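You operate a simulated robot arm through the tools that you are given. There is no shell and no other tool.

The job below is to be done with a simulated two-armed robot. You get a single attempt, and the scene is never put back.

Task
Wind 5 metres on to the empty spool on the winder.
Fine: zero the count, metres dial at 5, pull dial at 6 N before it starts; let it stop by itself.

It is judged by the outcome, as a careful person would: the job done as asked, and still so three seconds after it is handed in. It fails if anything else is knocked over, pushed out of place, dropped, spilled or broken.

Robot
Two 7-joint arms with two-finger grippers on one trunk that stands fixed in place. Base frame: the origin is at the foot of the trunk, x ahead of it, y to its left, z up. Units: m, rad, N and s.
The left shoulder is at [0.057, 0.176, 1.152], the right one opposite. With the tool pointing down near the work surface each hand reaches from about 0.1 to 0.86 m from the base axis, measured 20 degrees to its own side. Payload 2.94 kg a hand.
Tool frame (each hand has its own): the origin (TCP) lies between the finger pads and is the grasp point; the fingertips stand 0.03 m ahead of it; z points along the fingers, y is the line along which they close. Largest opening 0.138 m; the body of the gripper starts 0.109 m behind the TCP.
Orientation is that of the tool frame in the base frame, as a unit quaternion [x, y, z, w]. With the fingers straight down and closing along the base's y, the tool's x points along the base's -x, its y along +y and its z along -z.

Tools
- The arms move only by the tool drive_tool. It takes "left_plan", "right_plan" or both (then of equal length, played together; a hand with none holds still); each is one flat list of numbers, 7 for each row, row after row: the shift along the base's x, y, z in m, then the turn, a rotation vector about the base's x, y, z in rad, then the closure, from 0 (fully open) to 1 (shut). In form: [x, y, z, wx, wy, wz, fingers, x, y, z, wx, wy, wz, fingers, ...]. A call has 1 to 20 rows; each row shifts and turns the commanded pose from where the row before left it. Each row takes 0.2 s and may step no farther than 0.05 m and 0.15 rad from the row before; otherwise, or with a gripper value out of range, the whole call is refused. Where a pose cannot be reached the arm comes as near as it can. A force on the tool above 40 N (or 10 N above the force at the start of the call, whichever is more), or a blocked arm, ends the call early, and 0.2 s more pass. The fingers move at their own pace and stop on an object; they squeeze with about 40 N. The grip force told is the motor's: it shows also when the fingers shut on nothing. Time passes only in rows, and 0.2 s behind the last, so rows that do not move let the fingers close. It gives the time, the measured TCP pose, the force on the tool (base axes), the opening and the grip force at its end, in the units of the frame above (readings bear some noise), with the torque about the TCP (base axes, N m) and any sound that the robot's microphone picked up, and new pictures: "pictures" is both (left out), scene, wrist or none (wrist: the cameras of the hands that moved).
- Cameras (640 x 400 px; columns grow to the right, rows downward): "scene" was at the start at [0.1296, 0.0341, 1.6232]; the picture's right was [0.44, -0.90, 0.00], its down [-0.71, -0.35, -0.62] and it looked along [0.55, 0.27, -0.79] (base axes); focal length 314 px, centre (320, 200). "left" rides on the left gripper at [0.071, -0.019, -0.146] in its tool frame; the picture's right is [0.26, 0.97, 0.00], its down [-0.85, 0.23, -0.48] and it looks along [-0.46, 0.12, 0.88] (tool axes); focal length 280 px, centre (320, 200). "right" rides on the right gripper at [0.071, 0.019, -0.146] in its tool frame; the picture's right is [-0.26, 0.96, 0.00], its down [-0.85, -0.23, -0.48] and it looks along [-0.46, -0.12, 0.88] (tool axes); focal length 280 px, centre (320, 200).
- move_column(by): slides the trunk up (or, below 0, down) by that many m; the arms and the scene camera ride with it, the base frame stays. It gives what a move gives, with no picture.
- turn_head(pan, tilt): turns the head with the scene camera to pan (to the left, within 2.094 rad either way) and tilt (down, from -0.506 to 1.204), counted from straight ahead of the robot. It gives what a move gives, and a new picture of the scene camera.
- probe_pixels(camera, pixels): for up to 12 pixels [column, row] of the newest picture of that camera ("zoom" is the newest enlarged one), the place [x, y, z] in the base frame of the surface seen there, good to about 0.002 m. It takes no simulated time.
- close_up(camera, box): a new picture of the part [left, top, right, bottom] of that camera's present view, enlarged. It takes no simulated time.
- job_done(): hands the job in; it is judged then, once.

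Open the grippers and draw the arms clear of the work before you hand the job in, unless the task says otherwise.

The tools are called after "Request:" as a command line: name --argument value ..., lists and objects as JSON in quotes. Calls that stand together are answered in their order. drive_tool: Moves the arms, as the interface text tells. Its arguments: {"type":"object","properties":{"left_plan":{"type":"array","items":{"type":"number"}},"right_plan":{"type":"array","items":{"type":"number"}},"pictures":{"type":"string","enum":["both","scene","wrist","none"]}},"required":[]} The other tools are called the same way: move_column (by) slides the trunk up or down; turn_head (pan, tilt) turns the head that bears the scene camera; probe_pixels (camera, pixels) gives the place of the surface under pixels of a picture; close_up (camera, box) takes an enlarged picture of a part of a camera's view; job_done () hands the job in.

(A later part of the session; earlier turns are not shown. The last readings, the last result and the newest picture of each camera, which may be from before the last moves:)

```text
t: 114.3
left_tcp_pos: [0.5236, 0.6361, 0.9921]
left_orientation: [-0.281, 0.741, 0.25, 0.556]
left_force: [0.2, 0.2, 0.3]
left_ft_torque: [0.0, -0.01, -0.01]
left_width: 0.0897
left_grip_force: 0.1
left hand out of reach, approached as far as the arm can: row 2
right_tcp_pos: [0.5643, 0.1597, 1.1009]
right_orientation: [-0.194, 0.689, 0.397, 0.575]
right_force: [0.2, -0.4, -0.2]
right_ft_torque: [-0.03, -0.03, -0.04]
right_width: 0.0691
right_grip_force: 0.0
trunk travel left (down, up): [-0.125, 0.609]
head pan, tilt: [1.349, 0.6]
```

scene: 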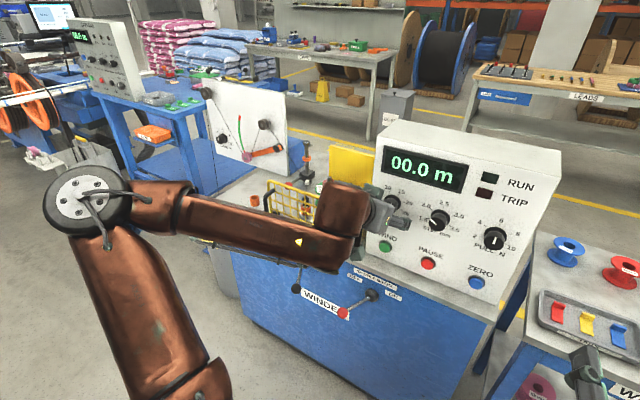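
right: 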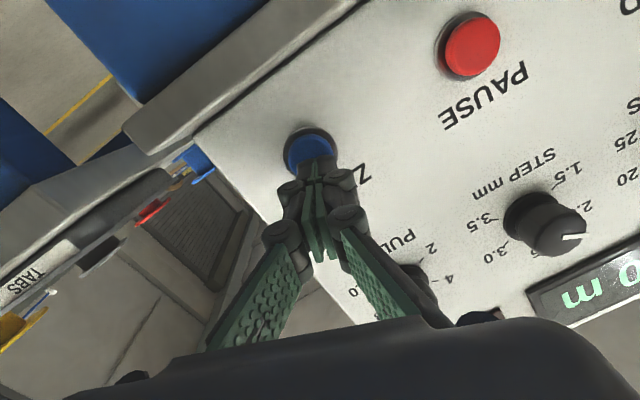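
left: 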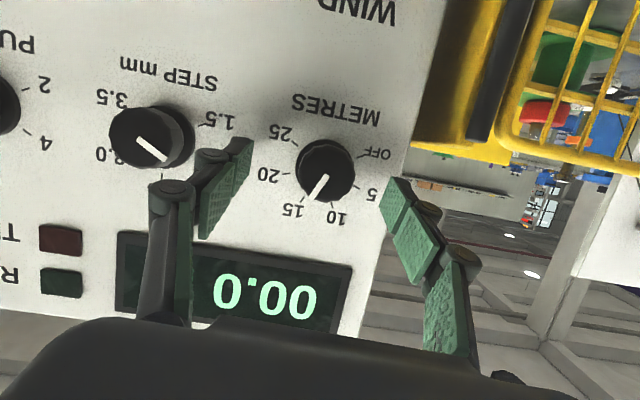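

Tilt is down to 15° and still reachable; pointer shows about 15. I pre-roll the left hand clockwise ~48° around the dial with fingers open.

Request:
drive_tool --left_plan '[0, 0, 0, 0.0956, 0.0956, -0.0358, 0.35, 0, 0, 0, 0.0956, 0.0956, -0.0358, 0.35, 0, 0, 0, 0.0956, 0.0956, -0.0358, 0.35, 0, 0, 0, 0.0956, 0.0956, -0.0358, 0.35, 0, 0, 0, 0.0956, 0.0956, -0.0358, 0.35, 0, 0, 0, 0.0956, 0.0956, -0.0358, 0.35]' --pictures "both"

```text
t: 115.7
left_tcp_pos: [0.5253, 0.636, 0.9928]
left_orientation: [0.048, 0.791, 0.455, 0.406]
left_force: [-0.2, 0.7, -0.5]
left_ft_torque: [0.0, 0.03, -0.01]
left_width: 0.0899
left_grip_force: 0.0
right_tcp_pos: [0.5654, 0.1593, 1.1011]
right_orientation: [-0.194, 0.689, 0.395, 0.576]
right_force: [0.2, 0.4, 0.3]
right_ft_torque: [0.02, -0.01, 0.01]
right_width: 0.069
right_grip_force: 0.0
trunk travel left (down, up): [-0.125, 0.609]
head pan, tilt: [1.349, 0.6]
```

scene: 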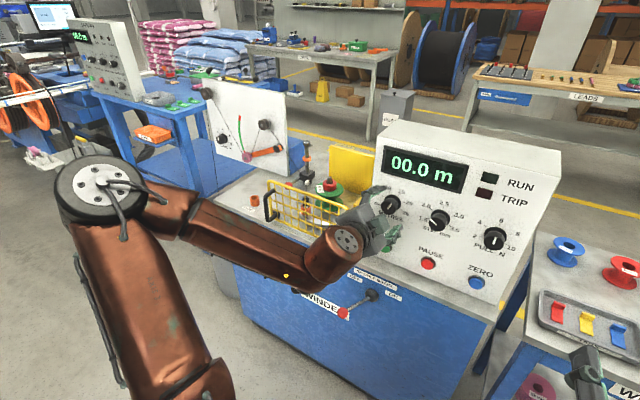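
left: 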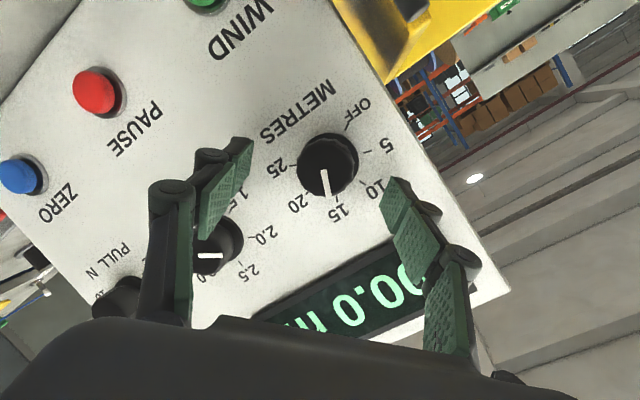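

Roll is now +52° with no drift. I level the remaining 15° of tilt.

Request:
drive_tool --left_plan '[0, 0, -0.003, 0.088, -0.088, 0, 0.35, 0, 0, -0.003, 0.088, -0.088, 0, 0.35, 0, 0, 0, 0, 0, 0, 0.35]' --pictures "none"

```text
t: 116.5
left_tcp_pos: [0.5228, 0.6337, 0.9881]
left_orientation: [0.041, 0.709, 0.524, 0.469]
left_force: [0.0, -0.1, 0.0]
left_ft_torque: [0.02, -0.03, 0.01]
left_width: 0.0897
left_grip_force: 0.0
right_tcp_pos: [0.566, 0.1597, 1.1006]
right_orientation: [-0.195, 0.688, 0.396, 0.576]
right_force: [0.3, 0.4, 1.4]
right_ft_torque: [0.03, 0.02, 0.02]
right_width: 0.069
right_grip_force: 0.1
trunk travel left (down, up): [-0.125, 0.609]
head pan, tilt: [1.349, 0.6]
```

Level now: (0.523, 0.634, 0.988). I pre-roll a further 20° so the whole turn can fit in one grip.

Request:
drive_tool --left_plan '[0, 0.001, -0.001, 0.085, 0.085, 0, 0.35, 0, 0.001, -0.001, 0.085, 0.085, 0, 0.35, 0, 0.001, -0.001, 0.085, 0.085, 0, 0.35, 0, 0, 0, 0, 0, 0, 0.35]' --pictures "wrist"

```text
t: 117.5
left_tcp_pos: [0.5234, 0.638, 0.9843]
left_orientation: [0.166, 0.691, 0.601, 0.365]
left_force: [0.0, -0.2, 0.1]
left_ft_torque: [-0.01, 0.0, -0.02]
left_width: 0.0898
left_grip_force: 0.2
right_tcp_pos: [0.5644, 0.1602, 1.1001]
right_orientation: [-0.195, 0.689, 0.395, 0.576]
right_force: [-0.1, -0.3, 0.5]
right_ft_torque: [-0.03, -0.02, -0.02]
right_width: 0.069
right_grip_force: 0.1
trunk travel left (down, up): [-0.125, 0.609]
head pan, tilt: [1.349, 0.6]
```

left: 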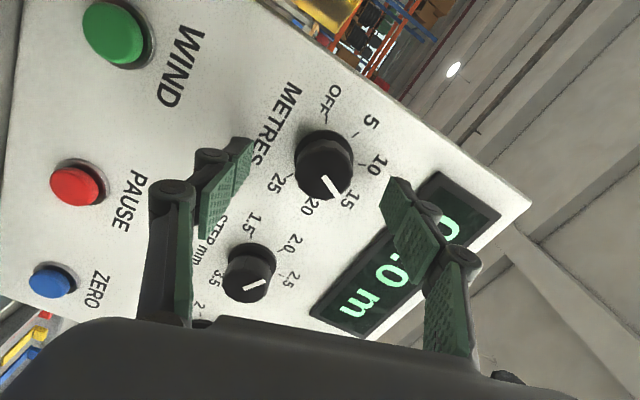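

The left arm is doing this cleanly. I advance the last 13 mm and close on the knob.

Request:
drive_tool --left_plan '[0.004, 0.005, 0.0005, 0, 0, 0, 0.35, 0.004, 0.005, 0, 0, 0, 0, 0.35, 0, 0, 0, 0, 0, 0, 0.35]' --pictures "none"

Request:
drive_tool --left_plan '[0, 0, 0, 0, 0, 0, 0.5, 0, 0, 0, 0, 0, 0, 0.65, 0, 0, 0, 0, 0, 0, 0.8, 0, 0, 0, 0, 0, 0, 0.9, 0, 0, 0, 0, 0, 0, 0.9, 0, 0, 0, 0, 0, 0, 0.9]' --pictures "wrist"

Request:
close_up --camera "left" --box '[250, 90, 400, 240]'

```text
t: 118.3
left_tcp_pos: [0.5322, 0.649, 0.9832]
left_orientation: [0.167, 0.691, 0.6, 0.366]
left_force: [-0.1, -0.2, -0.4]
left_ft_torque: [0.02, 0.0, -0.01]
left_width: 0.0897
left_grip_force: 0.1
right_tcp_pos: [0.5666, 0.1602, 1.1011]
right_orientation: [-0.194, 0.689, 0.395, 0.576]
right_force: [-0.5, 0.4, -0.3]
right_ft_torque: [0.02, -0.01, -0.04]
right_width: 0.0694
right_grip_force: 0.1
trunk travel left (down, up): [-0.125, 0.609]
head pan, tilt: [1.349, 0.6]
```

```text
t: 119.7
left_tcp_pos: [0.5306, 0.6489, 0.986]
left_orientation: [0.166, 0.69, 0.601, 0.367]
left_force: [2.6, 4.7, 6.2]
left_ft_torque: [0.15, -0.14, 0.06]
left_width: 0.0371
left_grip_force: 45.0
right_tcp_pos: [0.566, 0.1595, 1.1007]
right_orientation: [-0.195, 0.688, 0.397, 0.575]
right_force: [0.6, 0.0, 0.0]
right_ft_torque: [0.03, -0.02, 0.02]
right_width: 0.0693
right_grip_force: 0.1
trunk travel left (down, up): [-0.125, 0.609]
head pan, tilt: [1.349, 0.6]
```

left: 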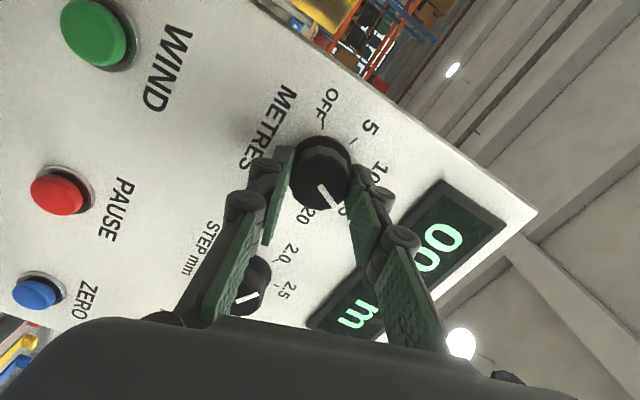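

```text
2.67 times, centred on (325, 165) of left
```

zoom: 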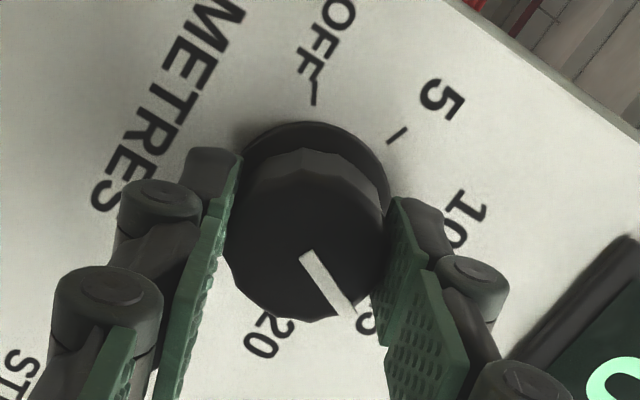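

Gripped with small side load. I probe the pointer angle, then turn.

Request:
probe_pixels --camera "zoom" --pixels '[[306, 258], [316, 271], [326, 284], [336, 297], [346, 309]]'

Request:
drive_tool --left_plan '[0, 0, 0, -0.08, -0.08, 0, 0.9, 0, 0, 0, -0.08, -0.08, 0, 0.9, 0, 0, 0, -0.08, -0.08, 0, 0.9, 0, 0, 0, -0.08, -0.08, 0, 0.9, 0, 0, 0, -0.08, -0.08, 0, 0.9, 0, 0, 0, -0.08, -0.08, 0, 0.9, 0, 0, 0, -0.08, -0.08, 0, 0.9, 0, 0, 0, -0.08, -0.08, 0, 0.9]' --pictures "wrist"

Request:
close_up --camera "left" --box '[250, 90, 400, 240]'

```text
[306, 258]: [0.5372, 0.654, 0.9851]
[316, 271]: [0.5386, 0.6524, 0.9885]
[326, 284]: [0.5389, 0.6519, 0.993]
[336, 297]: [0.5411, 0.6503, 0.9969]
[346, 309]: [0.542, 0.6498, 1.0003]
```

```text
t: 121.5
left_tcp_pos: [0.5315, 0.649, 0.9849]
left_orientation: [-0.149, 0.693, 0.377, 0.595]
left_force: [7.2, 12.6, 15.5]
left_ft_torque: [0.44, -0.39, 0.09]
left_width: 0.0369
left_grip_force: 44.7
right_tcp_pos: [0.5647, 0.1606, 1.1013]
right_orientation: [-0.195, 0.689, 0.396, 0.576]
right_force: [-1.0, 0.0, 0.1]
right_ft_torque: [0.01, -0.01, -0.03]
right_width: 0.0691
right_grip_force: 0.1
trunk travel left (down, up): [-0.125, 0.609]
head pan, tilt: [1.349, 0.6]
```

left: 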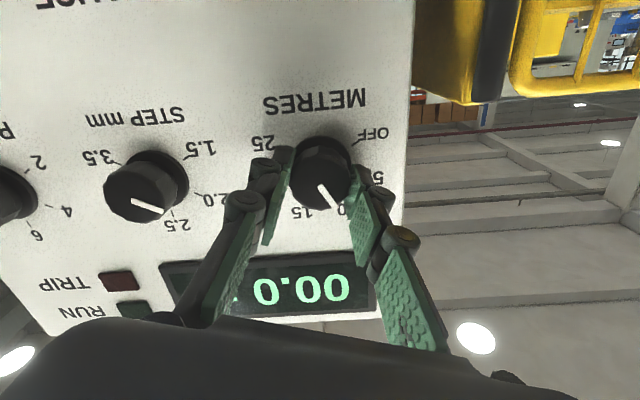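

```text
2.67 times, centred on (325, 165) of left
```

zoom: 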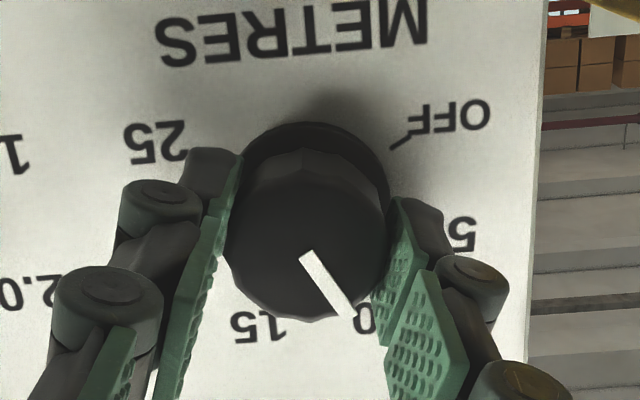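

Started at +23°, now about −29°, no slip. I turn the remaining ~43° with a slight load correction.

Request:
drive_tool --left_plan '[0.0005, 0.0005, 0.001, -0.0757, -0.0757, 0, 0.9, 0, 0, 0.0005, -0.0757, -0.0757, 0, 0.9, 0, 0, 0, -0.0757, -0.0757, 0, 0.9, 0, 0, 0, -0.0757, -0.0757, 0, 0.9, 0, 0, 0, -0.0757, -0.0757, 0, 0.9, 0, 0, 0, -0.0757, -0.0757, 0, 0.9, 0, 0, 0, -0.0757, -0.0757, 0, 0.9, 0, 0, 0, 0, 0, 0, 0.9]' --pictures "wrist"

Request:
close_up --camera "left" --box '[250, 90, 400, 240]'

Request:
probe_pixels --camera "zoom" --pixels '[[306, 258], [316, 271], [326, 284], [336, 297], [345, 309]]'

```text
t: 123.3
left_tcp_pos: [0.53, 0.65, 0.9851]
left_orientation: [-0.391, 0.59, 0.134, 0.693]
left_force: [-10.1, 0.7, -0.1]
left_ft_torque: [-0.27, 0.25, 0.11]
left_width: 0.0369
left_grip_force: 45.2
right_tcp_pos: [0.5644, 0.1606, 1.1005]
right_orientation: [-0.195, 0.689, 0.395, 0.576]
right_force: [0.5, 0.3, -0.4]
right_ft_torque: [-0.03, -0.02, -0.01]
right_width: 0.0689
right_grip_force: 0.1
trunk travel left (down, up): [-0.125, 0.609]
head pan, tilt: [1.349, 0.6]
```

left: 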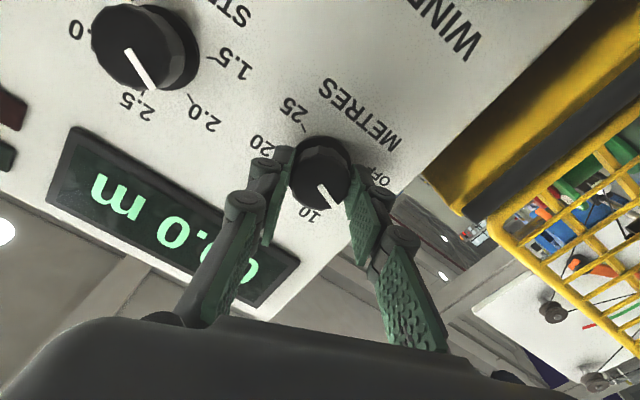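

```text
2.67 times, centred on (325, 165) of left
```

zoom: 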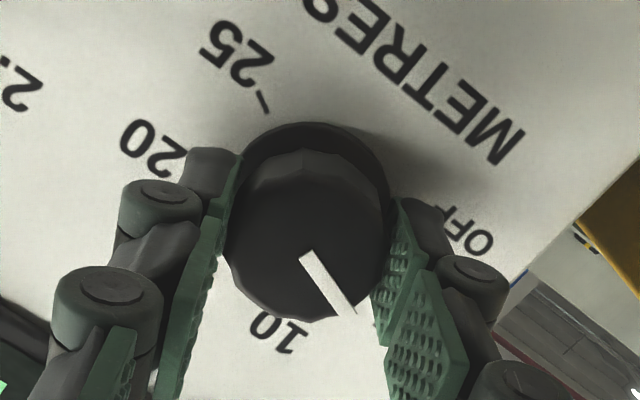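

```text
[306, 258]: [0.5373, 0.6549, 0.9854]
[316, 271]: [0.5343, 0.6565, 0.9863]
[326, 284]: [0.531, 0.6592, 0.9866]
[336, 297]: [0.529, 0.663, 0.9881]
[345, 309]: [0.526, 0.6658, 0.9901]
```

The mark reads −73°, i.e. 5, with only ~10 N side load. I ease that slightly, then open and back away along the normal.

Request:
drive_tool --left_plan '[-0.0008, 0, 0, 0, 0, 0, 0.9, 0, 0, 0, 0, 0, 0, 0.9, 0, 0, 0, 0, 0, 0, 0.8, 0, 0, 0, 0, 0, 0, 0.65, 0, 0, 0, 0, 0, 0, 0.5, 0, 0, 0, 0, 0, 0, 0.35, 0, 0, 0, 0, 0, 0, 0.35]' --pictures "wrist"

Request:
close_up --camera "left" --box '[250, 90, 400, 240]'

```text
t: 124.9
left_tcp_pos: [0.5305, 0.6486, 0.9838]
left_orientation: [-0.39, 0.59, 0.134, 0.694]
left_force: [0.2, 0.0, 0.0]
left_ft_torque: [0.0, -0.01, 0.01]
left_width: 0.0896
left_grip_force: 0.2
right_tcp_pos: [0.5647, 0.1613, 1.1004]
right_orientation: [-0.194, 0.689, 0.395, 0.576]
right_force: [-0.2, -0.3, -0.6]
right_ft_torque: [0.0, 0.0, 0.0]
right_width: 0.0689
right_grip_force: 0.0
trunk travel left (down, up): [-0.125, 0.609]
head pan, tilt: [1.349, 0.6]
```

left: 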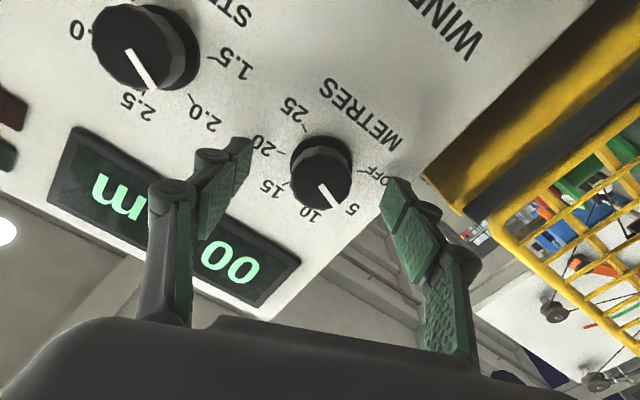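

```text
2.67 times, centred on (325, 165) of left
```

zoom: 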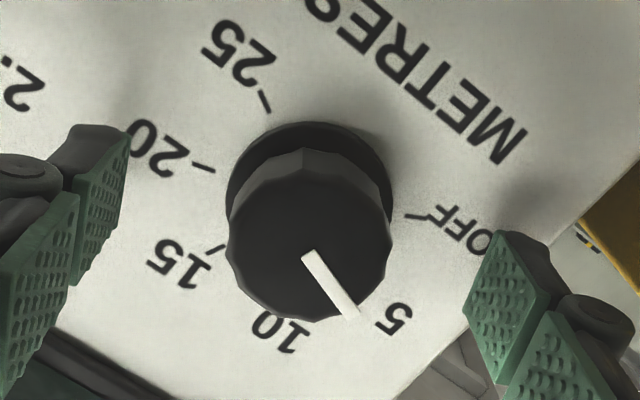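

The pointer stayed on 5. I withdraw the left hand along the normal.

Request:
drive_tool --left_plan '[-0.012, -0.012, 0, 0, 0, 0, 0.35, -0.012, -0.012, 0, 0, 0, 0, 0.35, -0.012, -0.012, 0, 0, 0, 0, 0.35]' --pictures "both"

Request:
close_up --camera "scene" --box '[360, 120, 560, 300]'

```text
t: 125.7
left_tcp_pos: [0.5185, 0.6369, 0.9875]
left_orientation: [-0.389, 0.59, 0.133, 0.694]
left_force: [-0.8, 0.3, 0.6]
left_ft_torque: [0.01, 0.0, 0.04]
left_width: 0.0899
left_grip_force: 0.0
left hand out of reach, approached as far as the arm can: row 2, 3
right_tcp_pos: [0.5648, 0.16, 1.1007]
right_orientation: [-0.195, 0.689, 0.396, 0.575]
right_force: [1.1, 0.5, 0.1]
right_ft_torque: [-0.01, 0.0, 0.02]
right_width: 0.0689
right_grip_force: 0.0
trunk travel left (down, up): [-0.125, 0.609]
head pan, tilt: [1.349, 0.6]
```

scene: 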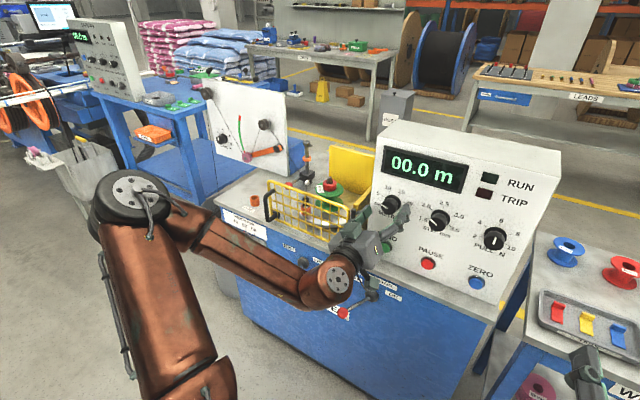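
left: 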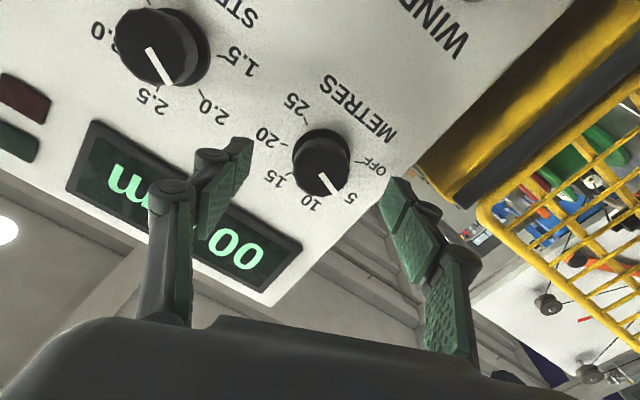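

```text
2.22 times, centred on (460, 210) of scene
```

zoom: 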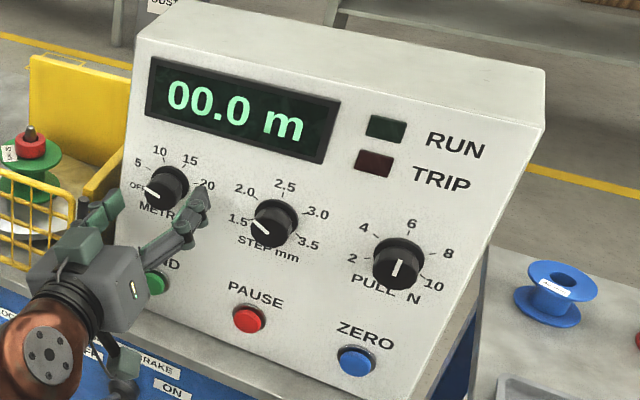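

All three settings stand: count 00.0, METRES 5, PULL 6. I withdraw further by letting the fingers tilt down while backing off, rolling the hand level again.

Request:
drive_tool --left_plan '[-0.008, -0.008, 0.002, 0.06, 0.06, 0, 0.35, -0.008, -0.008, 0.002, 0.06, 0.06, 0, 0.35, -0.008, -0.008, 0.002, 0.0, 0.12, 0, 0.35, -0.01, -0.01, 0.002, 0.0, 0.12, 0, 0.35, -0.01, -0.01, 0.002, -0.04, 0.1, 0, 0.5, -0.01, -0.01, 0.002, -0.04, 0.1, 0, 0.7]' --pictures "both"

```text
t: 127.1
left_tcp_pos: [0.5169, 0.6386, 0.9957]
left_orientation: [-0.311, 0.764, 0.232, 0.516]
left_force: [3.4, -4.0, 0.6]
left_ft_torque: [-0.01, -0.06, -0.09]
left_width: 0.0445
left_grip_force: 2.5
left hand out of reach, approached as far as the arm can: row 1, 2, 3, 4, 5, 6
right_tcp_pos: [0.5664, 0.1602, 1.1002]
right_orientation: [-0.194, 0.689, 0.396, 0.575]
right_force: [-0.2, 0.3, 0.7]
right_ft_torque: [-0.03, 0.01, 0.04]
right_width: 0.0689
right_grip_force: 0.1
trunk travel left (down, up): [-0.125, 0.609]
head pan, tilt: [1.349, 0.6]
```

scene: 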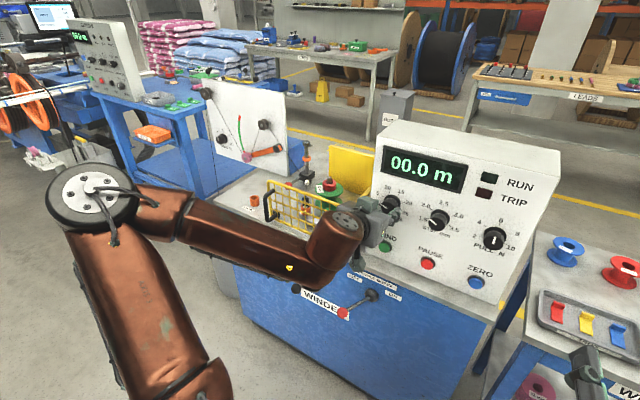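
left: 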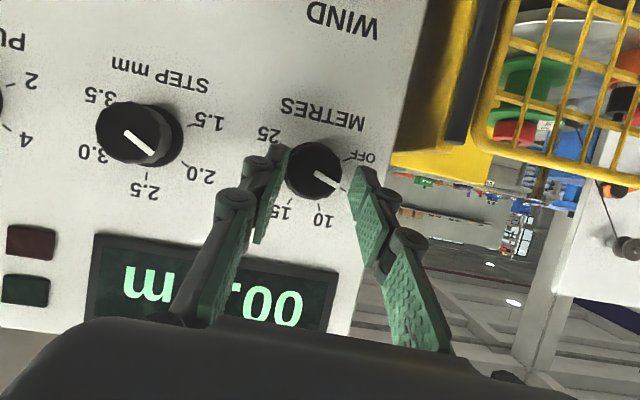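

The hand barely backed off and the closing fingers grazed the knob. I open them at once and check the pointer.

Request:
drive_tool --left_plan '[0, 0, 0, 0, 0, 0, 0.35, 0, 0, 0, 0, 0, 0, 0.35, 0, 0, 0, 0, 0, 0, 0.35]' --pictures "wrist"

Request:
close_up --camera "left" --box '[240, 90, 400, 240]'

```text
t: 127.9
left_tcp_pos: [0.5155, 0.6406, 0.9947]
left_orientation: [-0.312, 0.764, 0.233, 0.514]
left_force: [-0.6, -0.1, 0.1]
left_ft_torque: [0.02, 0.0, -0.01]
left_width: 0.09
left_grip_force: 0.0
right_tcp_pos: [0.5659, 0.16, 1.1013]
right_orientation: [-0.194, 0.689, 0.396, 0.575]
right_force: [-0.2, 0.3, 0.3]
right_ft_torque: [0.0, -0.03, 0.0]
right_width: 0.0689
right_grip_force: 0.0
trunk travel left (down, up): [-0.125, 0.609]
head pan, tilt: [1.349, 0.6]
```

left: 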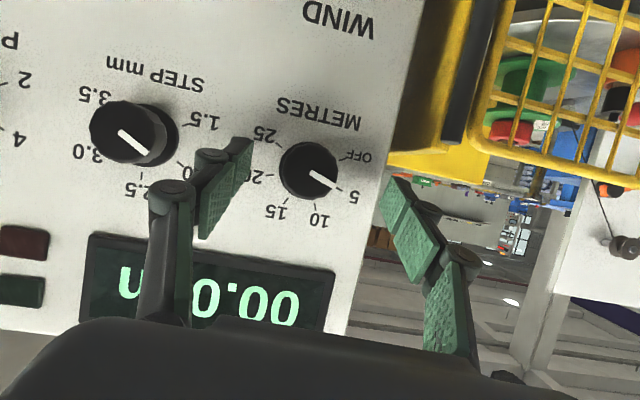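

```text
2.67 times, centred on (320, 165) of left
```

zoom: 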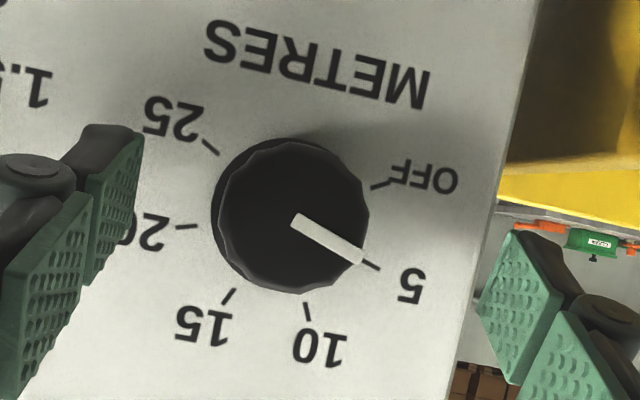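

The mark lines up exactly with the 5 tick. Fingers stay open while I pitch down more and back off.

Request:
drive_tool --left_plan '[-0.006, -0.008, 0.004, -0.09, 0.09, 0, 0.35, -0.01, -0.012, 0.006, -0.09, 0.09, 0, 0.35, -0.015, -0.015, 0.01, -0.09, 0.09, 0, 0.35, -0.015, -0.015, 0.01, -0.05, 0.05, 0, 0.35]' --pictures "wrist"

```text
t: 128.9
left_tcp_pos: [0.469, 0.5904, 1.0222]
left_orientation: [-0.349, 0.863, 0.156, 0.33]
left_force: [-0.6, -0.6, 0.2]
left_ft_torque: [-0.01, -0.03, 0.0]
left_width: 0.09
left_grip_force: 0.0
right_tcp_pos: [0.5663, 0.1594, 1.101]
right_orientation: [-0.194, 0.689, 0.395, 0.576]
right_force: [-0.3, -0.5, -0.1]
right_ft_torque: [0.02, 0.02, 0.02]
right_width: 0.0691
right_grip_force: 0.0
trunk travel left (down, up): [-0.125, 0.609]
head pan, tilt: [1.349, 0.6]
```

left: 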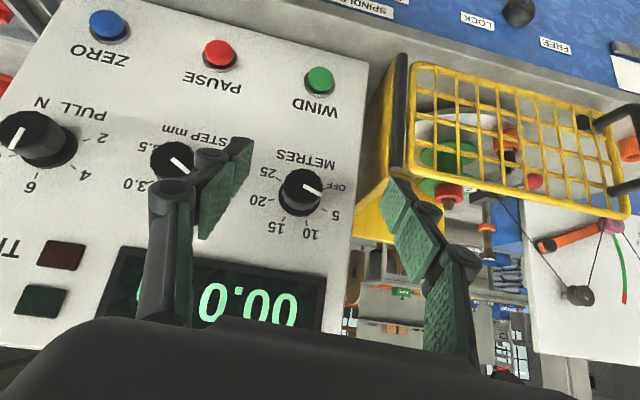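

Clear of the dial now. I verify PULL and the drag/guide area once more in close-ups from this camera.

Request:
close_up --camera "left" --box '[0, 80, 130, 210]'

Request:
close_up --camera "left" --box '[380, 0, 640, 240]'

Request:
turn_head --pan 0.95 --tilt 0.6

Request:
close_up --camera "scene" --box '[150, 100, 400, 300]'

```text
3.08 times, centred on (65, 145) of left
```

zoom: 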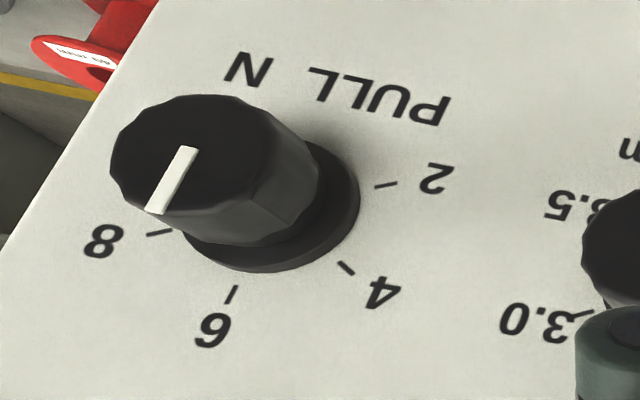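

```text
1.67 times, centred on (510, 120) of left
```

zoom: 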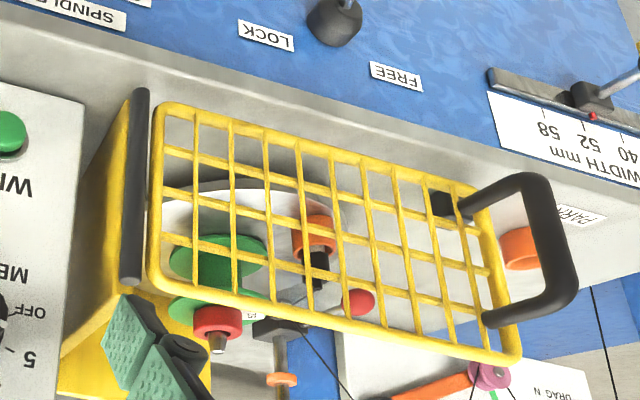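

```text
t: 129.8
left_tcp_pos: [0.4701, 0.5909, 1.0241]
left_orientation: [-0.35, 0.863, 0.157, 0.33]
left_force: [0.7, -1.1, -0.2]
left_ft_torque: [0.01, 0.01, 0.02]
left_width: 0.0899
left_grip_force: 0.2
right_tcp_pos: [0.5647, 0.1601, 1.1003]
right_orientation: [-0.194, 0.689, 0.396, 0.575]
right_force: [0.4, 0.0, 0.8]
right_ft_torque: [0.0, 0.0, -0.04]
right_width: 0.069
right_grip_force: 0.0
trunk travel left (down, up): [-0.125, 0.609]
head pan, tilt: [0.949, 0.6]
```

scene: 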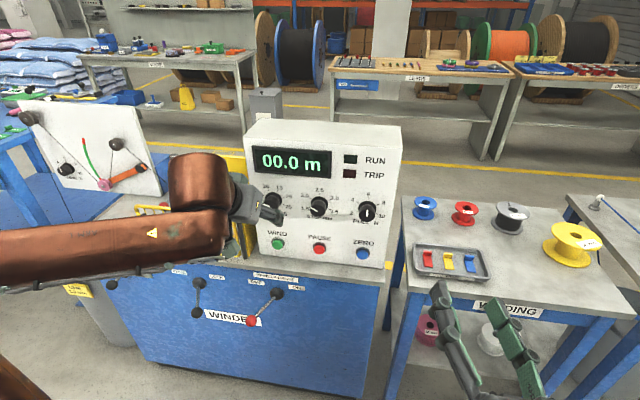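

```text
2.00 times, centred on (275, 200) of scene
```

zoom: 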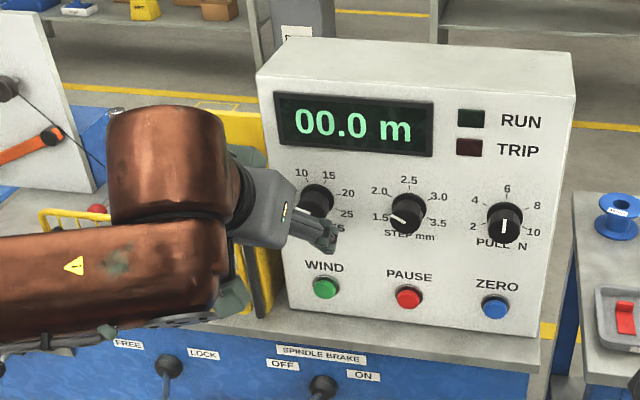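

PULL at 6, METRES at 5, STEP 2.0, width 52, guard latched, brake OFF, lever at LOCK, count 00.0. Now I close the left fingers and bring them in front of the green WIND button.

Request:
drive_tool --left_plan '[0, 0, 0, 0, 0, 0, 0.7, 0, 0, 0, 0, 0, 0, 1.0, 0.005, 0.004, -0.039, 0.03, -0.03, 0, 1.0, 0.01, 0.009, -0.039, 0.03, -0.03, 0, 1.0, 0.012, 0.01, -0.039, 0.03, -0.03, 0, 1.0, 0.012, 0.01, -0.038, 0.03, -0.03, 0, 1.0, 0, 0, 0, 0, 0, 0, 1.0]' --pictures "both"

```text
t: 131.4
left_tcp_pos: [0.513, 0.6265, 0.8722]
left_orientation: [-0.338, 0.83, 0.187, 0.403]
left_force: [0.9, 0.1, 0.8]
left_ft_torque: [0.0, 0.03, 0.01]
left_width: 0.0002
left_grip_force: 28.5
left hand out of reach, approached as far as the arm can: row 4
right_tcp_pos: [0.5648, 0.1585, 1.1016]
right_orientation: [-0.193, 0.689, 0.396, 0.576]
right_force: [-0.2, 0.3, -0.3]
right_ft_torque: [-0.01, 0.03, 0.02]
right_width: 0.0691
right_grip_force: 0.0
trunk travel left (down, up): [-0.125, 0.609]
head pan, tilt: [0.949, 0.6]
```

scene: 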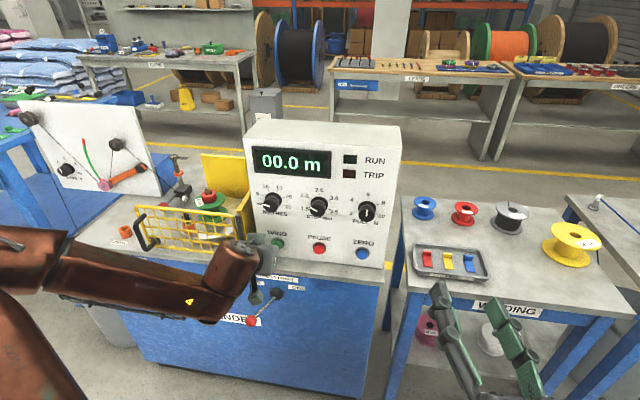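
left: 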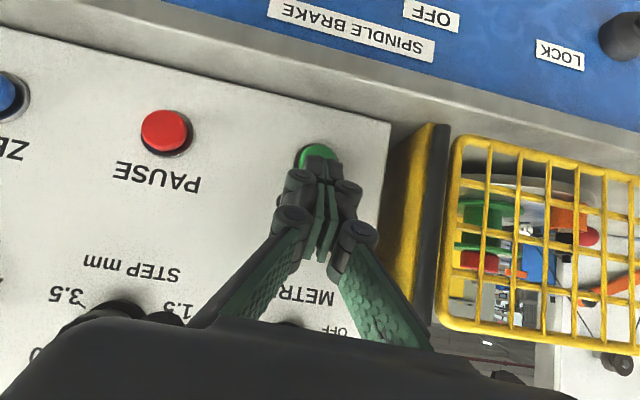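

The closed fingertips point at the WIND button, 3 cm off. I advance and press in small steps.

Request:
drive_tool --left_plan '[0.0075, 0.0075, -0.002, 0, 0, 0, 1.0, 0.0075, 0.0075, -0.002, 0, 0, 0, 1.0, 0.004, 0.004, 0, 0, 0, 0, 1.0]' --pictures "wrist"

```text
t: 132.2
left_tcp_pos: [0.5314, 0.6467, 0.8675]
left_orientation: [-0.338, 0.831, 0.186, 0.401]
left_force: [0.7, -0.5, 0.0]
left_ft_torque: [-0.02, 0.0, -0.01]
left_width: 0.0001
left_grip_force: 28.0
right_tcp_pos: [0.5652, 0.1601, 1.0999]
right_orientation: [-0.194, 0.689, 0.395, 0.576]
right_force: [0.5, 0.1, 0.9]
right_ft_torque: [0.01, 0.02, 0.0]
right_width: 0.069
right_grip_force: 0.0
trunk travel left (down, up): [-0.125, 0.609]
head pan, tilt: [0.949, 0.6]
```

left: 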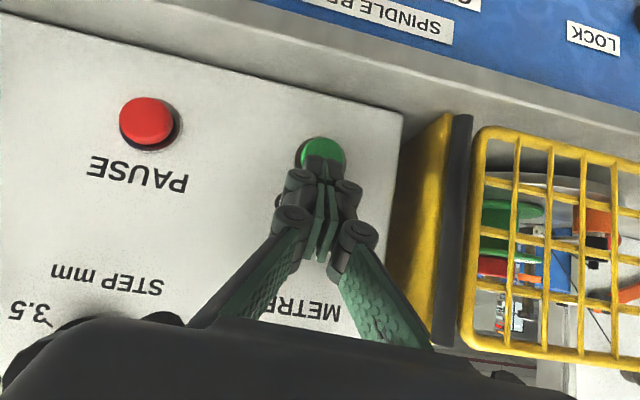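

Tips are about 5 mm off the button face. I continue pressing in 3 mm steps.

Request:
drive_tool --left_plan '[0.0022, 0.0022, 0, 0, 0, 0, 1.0, 0.0022, 0.0022, 0, 0, 0, 0, 1.0, 0.0022, 0.0022, 0, 0, 0, 0, 1.0]' --pictures "scene"

```text
t: 133.0
left_tcp_pos: [0.538, 0.653, 0.8681]
left_orientation: [-0.338, 0.83, 0.187, 0.402]
left_force: [-1.5, -2.1, 1.3]
left_ft_torque: [0.02, 0.01, 0.02]
left_width: 0.0061
left_grip_force: 28.4
right_tcp_pos: [0.5648, 0.1602, 1.1013]
right_orientation: [-0.195, 0.689, 0.395, 0.576]
right_force: [0.3, 0.3, 0.2]
right_ft_torque: [0.0, -0.01, 0.02]
right_width: 0.0691
right_grip_force: 0.1
trunk travel left (down, up): [-0.125, 0.609]
head pan, tilt: [0.949, 0.6]
heard: click
```

scene: 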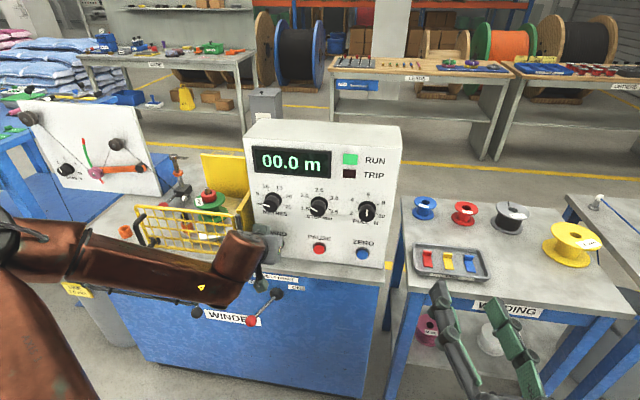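

Click heard and the RUN lamp is green. I back the left hand off the button and away from the panel.

Request:
drive_tool --left_plan '[-0.008, -0.008, 0.003, 0, 0, 0, 1.0, -0.01, -0.01, 0.005, -0.05, 0.05, 0, 1.0, -0.012, -0.012, 0.01, -0.08, 0.08, 0, 1.0, -0.015, -0.015, 0.02, -0.08, 0.08, 0, 1.0, -0.02, -0.02, 0.03, -0.08, 0.08, 0, 0.8]' --pictures "both"

Request:
close_up --camera "scene" --box '[0, 80, 400, 330]'

```text
t: 134.2
left_tcp_pos: [0.4723, 0.587, 0.9371]
left_orientation: [-0.361, 0.898, 0.112, 0.225]
left_force: [0.1, 0.4, 0.9]
left_ft_torque: [0.03, -0.02, -0.04]
left_width: 0.028
left_grip_force: 0.4
right_tcp_pos: [0.5651, 0.1604, 1.1015]
right_orientation: [-0.195, 0.689, 0.396, 0.576]
right_force: [0.3, -0.1, -0.1]
right_ft_torque: [-0.01, 0.01, 0.01]
right_width: 0.069
right_grip_force: 0.0
trunk travel left (down, up): [-0.125, 0.609]
head pan, tilt: [0.949, 0.6]
```

scene: 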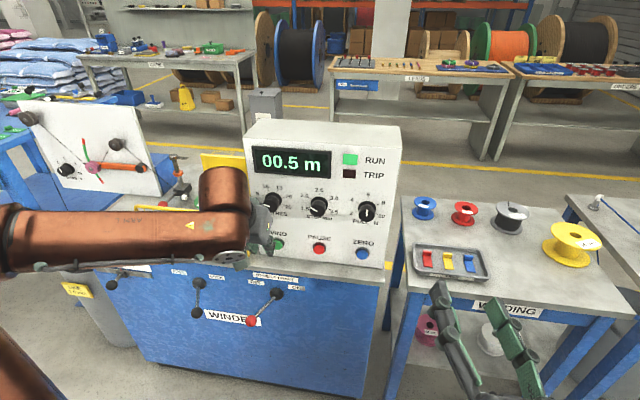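
left: 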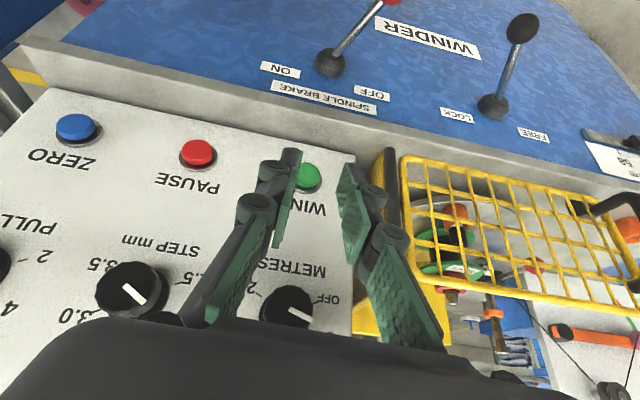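

```text
1.60 times, centred on (200, 205) of scene
```

zoom: 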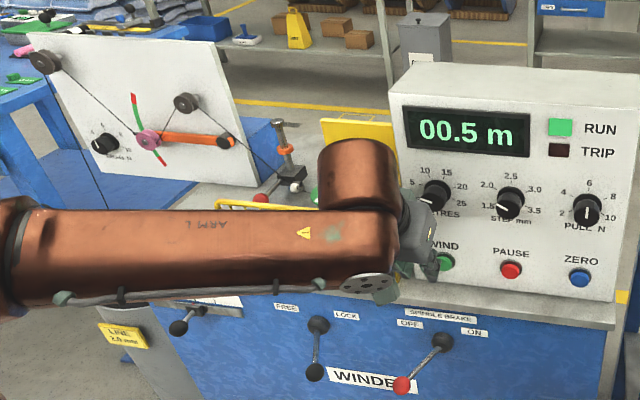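

It's winding (00.5 m) and the dancer has moved into the green. I move the left hand up and clear while the count rises.

Request:
drive_tool --left_plan '[-0.012, -0.014, 0.04, -0.05, 0.05, 0, 0.35, -0.012, -0.014, 0.04, -0.05, 0.05, 0, 0.35, -0.012, -0.014, 0.04, -0.05, 0.05, 0, 0.35, -0.012, -0.014, 0.04, 0, 0, 0, 0.3, 0, 0, 0.04, 0, 0, 0, 0.3, 0, 0, 0, 0, 0, 0, 0.3]' --pictures "both"

```text
t: 135.6
left_tcp_pos: [0.4253, 0.534, 1.1395]
left_orientation: [-0.368, 0.918, 0.071, 0.13]
left_force: [0.5, 1.3, -0.2]
left_ft_torque: [0.04, 0.0, 0.02]
left_width: 0.0965
left_grip_force: 0.0
right_tcp_pos: [0.5657, 0.1594, 1.1008]
right_orientation: [-0.194, 0.689, 0.396, 0.575]
right_force: [0.9, 0.1, 0.1]
right_ft_torque: [0.01, -0.01, 0.0]
right_width: 0.0687
right_grip_force: 0.0
trunk travel left (down, up): [-0.125, 0.609]
head pan, tilt: [0.949, 0.6]
```

scene: 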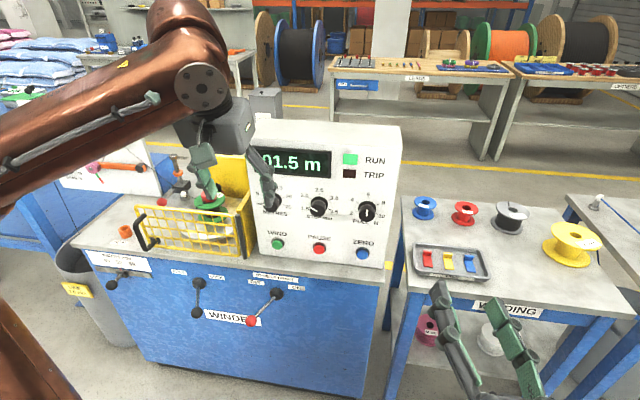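
left: 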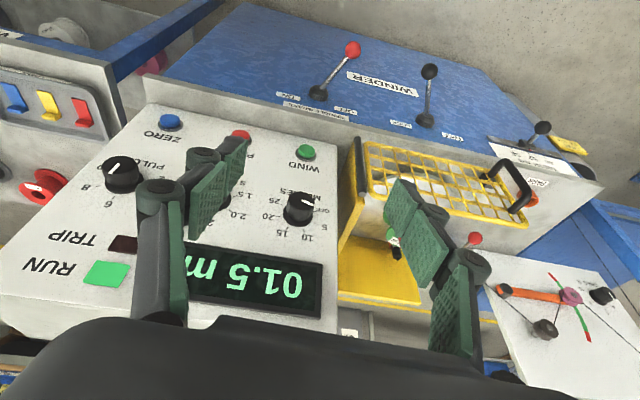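

The count is 01.5 m with RUN on. I keep still and let it run.

Request:
drive_tool --left_plan '[0, 0, 0, 0, 0, 0, 0.3, 0, 0, 0, 0, 0, 0, 0.3, 0, 0, 0, 0, 0, 0, 0.3, 0, 0, 0, 0, 0, 0, 0.3, 0, 0, 0, 0, 0, 0, 0.3, 0, 0, 0, 0, 0, 0, 0.3, 0, 0, 0, 0, 0, 0, 0.3, 0, 0, 0, 0, 0, 0, 0.3, 0, 0, 0, 0, 0, 0, 0.3, 0, 0, 0, 0, 0, 0, 0.3, 0, 0, 0, 0, 0, 0, 0.3, 0, 0, 0, 0, 0, 0, 0.3]' --pictures "both"

```text
t: 138.2
left_tcp_pos: [0.425, 0.5325, 1.1361]
left_orientation: [-0.368, 0.918, 0.07, 0.129]
left_force: [0.4, -0.3, -0.2]
left_ft_torque: [0.0, 0.01, -0.01]
left_width: 0.0967
left_grip_force: 0.0
right_tcp_pos: [0.5658, 0.1596, 1.1007]
right_orientation: [-0.194, 0.689, 0.396, 0.575]
right_force: [0.3, -0.8, -0.4]
right_ft_torque: [0.01, -0.01, -0.01]
right_width: 0.0691
right_grip_force: 0.0
trunk travel left (down, up): [-0.125, 0.609]
head pan, tilt: [0.949, 0.6]
```

scene: 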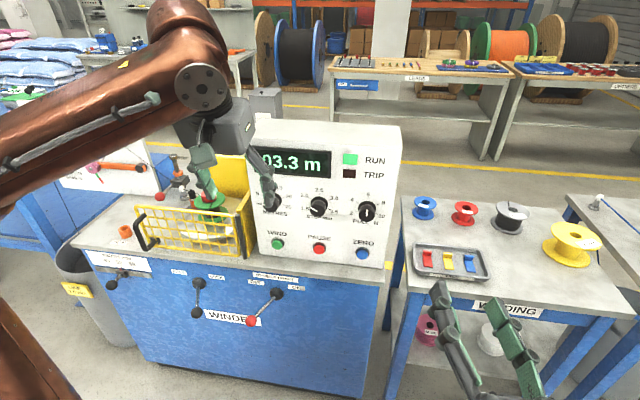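
left: 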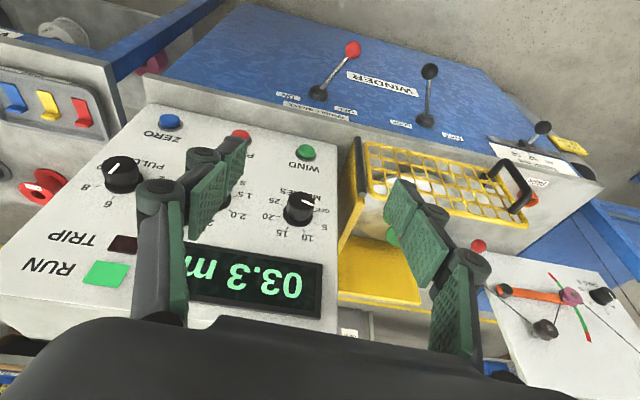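

The count is 03.3 m, dancer in the green. I wait for it to stop by itself.

Request:
drive_tool --left_plan '[0, 0, 0, 0, 0, 0, 0.3, 0, 0, 0, 0, 0, 0, 0.3, 0, 0, 0, 0, 0, 0, 0.3, 0, 0, 0, 0, 0, 0, 0.3, 0, 0, 0, 0, 0, 0, 0.3, 0, 0, 0, 0, 0, 0, 0.3, 0, 0, 0, 0, 0, 0, 0.3, 0, 0, 0, 0, 0, 0, 0.3, 0, 0, 0, 0, 0, 0, 0.3, 0, 0, 0, 0, 0, 0, 0.3, 0, 0, 0, 0, 0, 0, 0.3, 0, 0, 0, 0, 0, 0, 0.3, 0, 0, 0, 0, 0, 0, 0.3, 0, 0, 0, 0, 0, 0, 0.3, 0, 0, 0, 0, 0, 0, 0.3, 0, 0, 0, 0, 0, 0, 0.3]' --pictures "both"

```text
t: 141.6
left_tcp_pos: [0.4241, 0.5333, 1.1367]
left_orientation: [-0.368, 0.918, 0.07, 0.131]
left_force: [0.2, -0.2, -0.4]
left_ft_torque: [-0.01, 0.01, -0.01]
left_width: 0.0966
left_grip_force: 0.0
right_tcp_pos: [0.5648, 0.1603, 1.1009]
right_orientation: [-0.194, 0.689, 0.395, 0.576]
right_force: [0.2, -0.1, -0.3]
right_ft_torque: [0.0, 0.0, 0.0]
right_width: 0.0688
right_grip_force: 0.1
trunk travel left (down, up): [-0.125, 0.609]
head pan, tilt: [0.949, 0.6]
```

scene: 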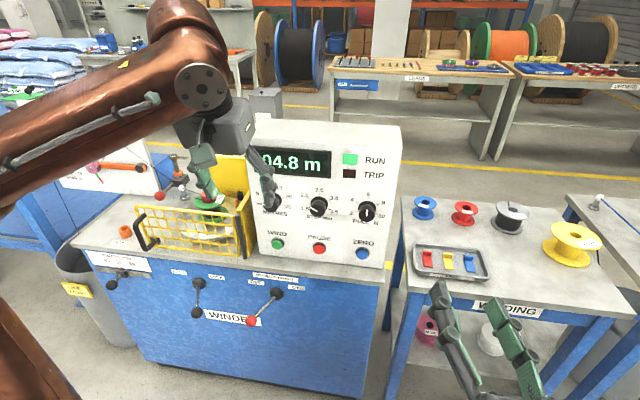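
left: 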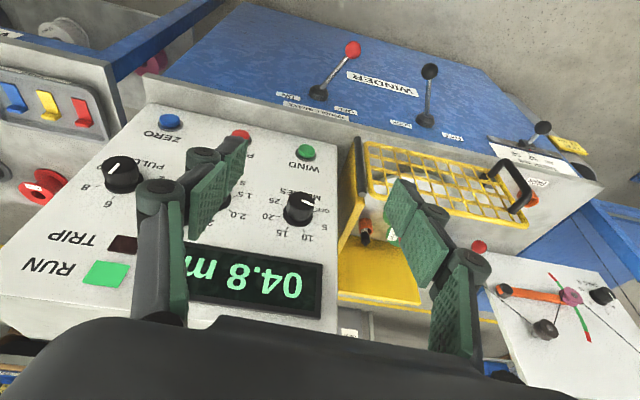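

It's slowing at 04.8 m. I keep waiting for the automatic stop.

Request:
drive_tool --left_plan '[0, 0, 0, 0, 0, 0, 0.3, 0, 0, 0, 0, 0, 0, 0.3, 0, 0, 0, 0, 0, 0, 0.3, 0, 0, 0, 0, 0, 0, 0.3, 0, 0, 0, 0, 0, 0, 0.3, 0, 0, 0, 0, 0, 0, 0.3, 0, 0, 0, 0, 0, 0, 0.3, 0, 0, 0, 0, 0, 0, 0.3, 0, 0, 0, 0, 0, 0, 0.3, 0, 0, 0, 0, 0, 0, 0.3]' --pictures "both"

```text
t: 143.8
left_tcp_pos: [0.4243, 0.5327, 1.1378]
left_orientation: [-0.368, 0.918, 0.07, 0.13]
left_force: [0.1, -0.9, -0.6]
left_ft_torque: [-0.04, 0.0, 0.01]
left_width: 0.0966
left_grip_force: 0.0
right_tcp_pos: [0.5658, 0.1589, 1.1005]
right_orientation: [-0.194, 0.689, 0.395, 0.576]
right_force: [1.1, -0.9, 0.1]
right_ft_torque: [-0.02, -0.01, 0.01]
right_width: 0.0693
right_grip_force: 0.1
trunk travel left (down, up): [-0.125, 0.609]
head pan, tilt: [0.949, 0.6]
```

scene: 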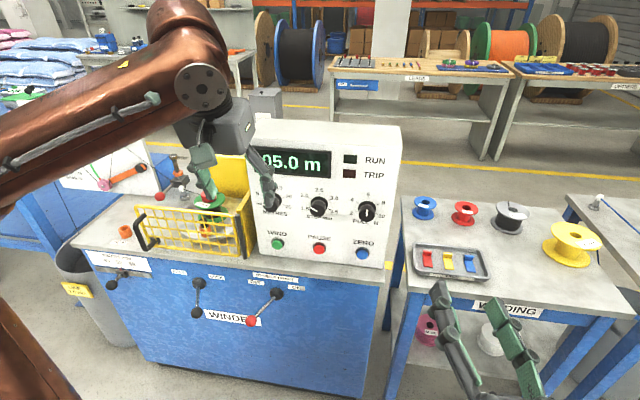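
left: 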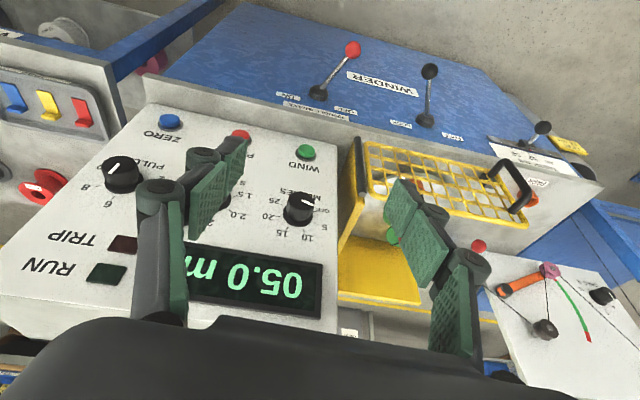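

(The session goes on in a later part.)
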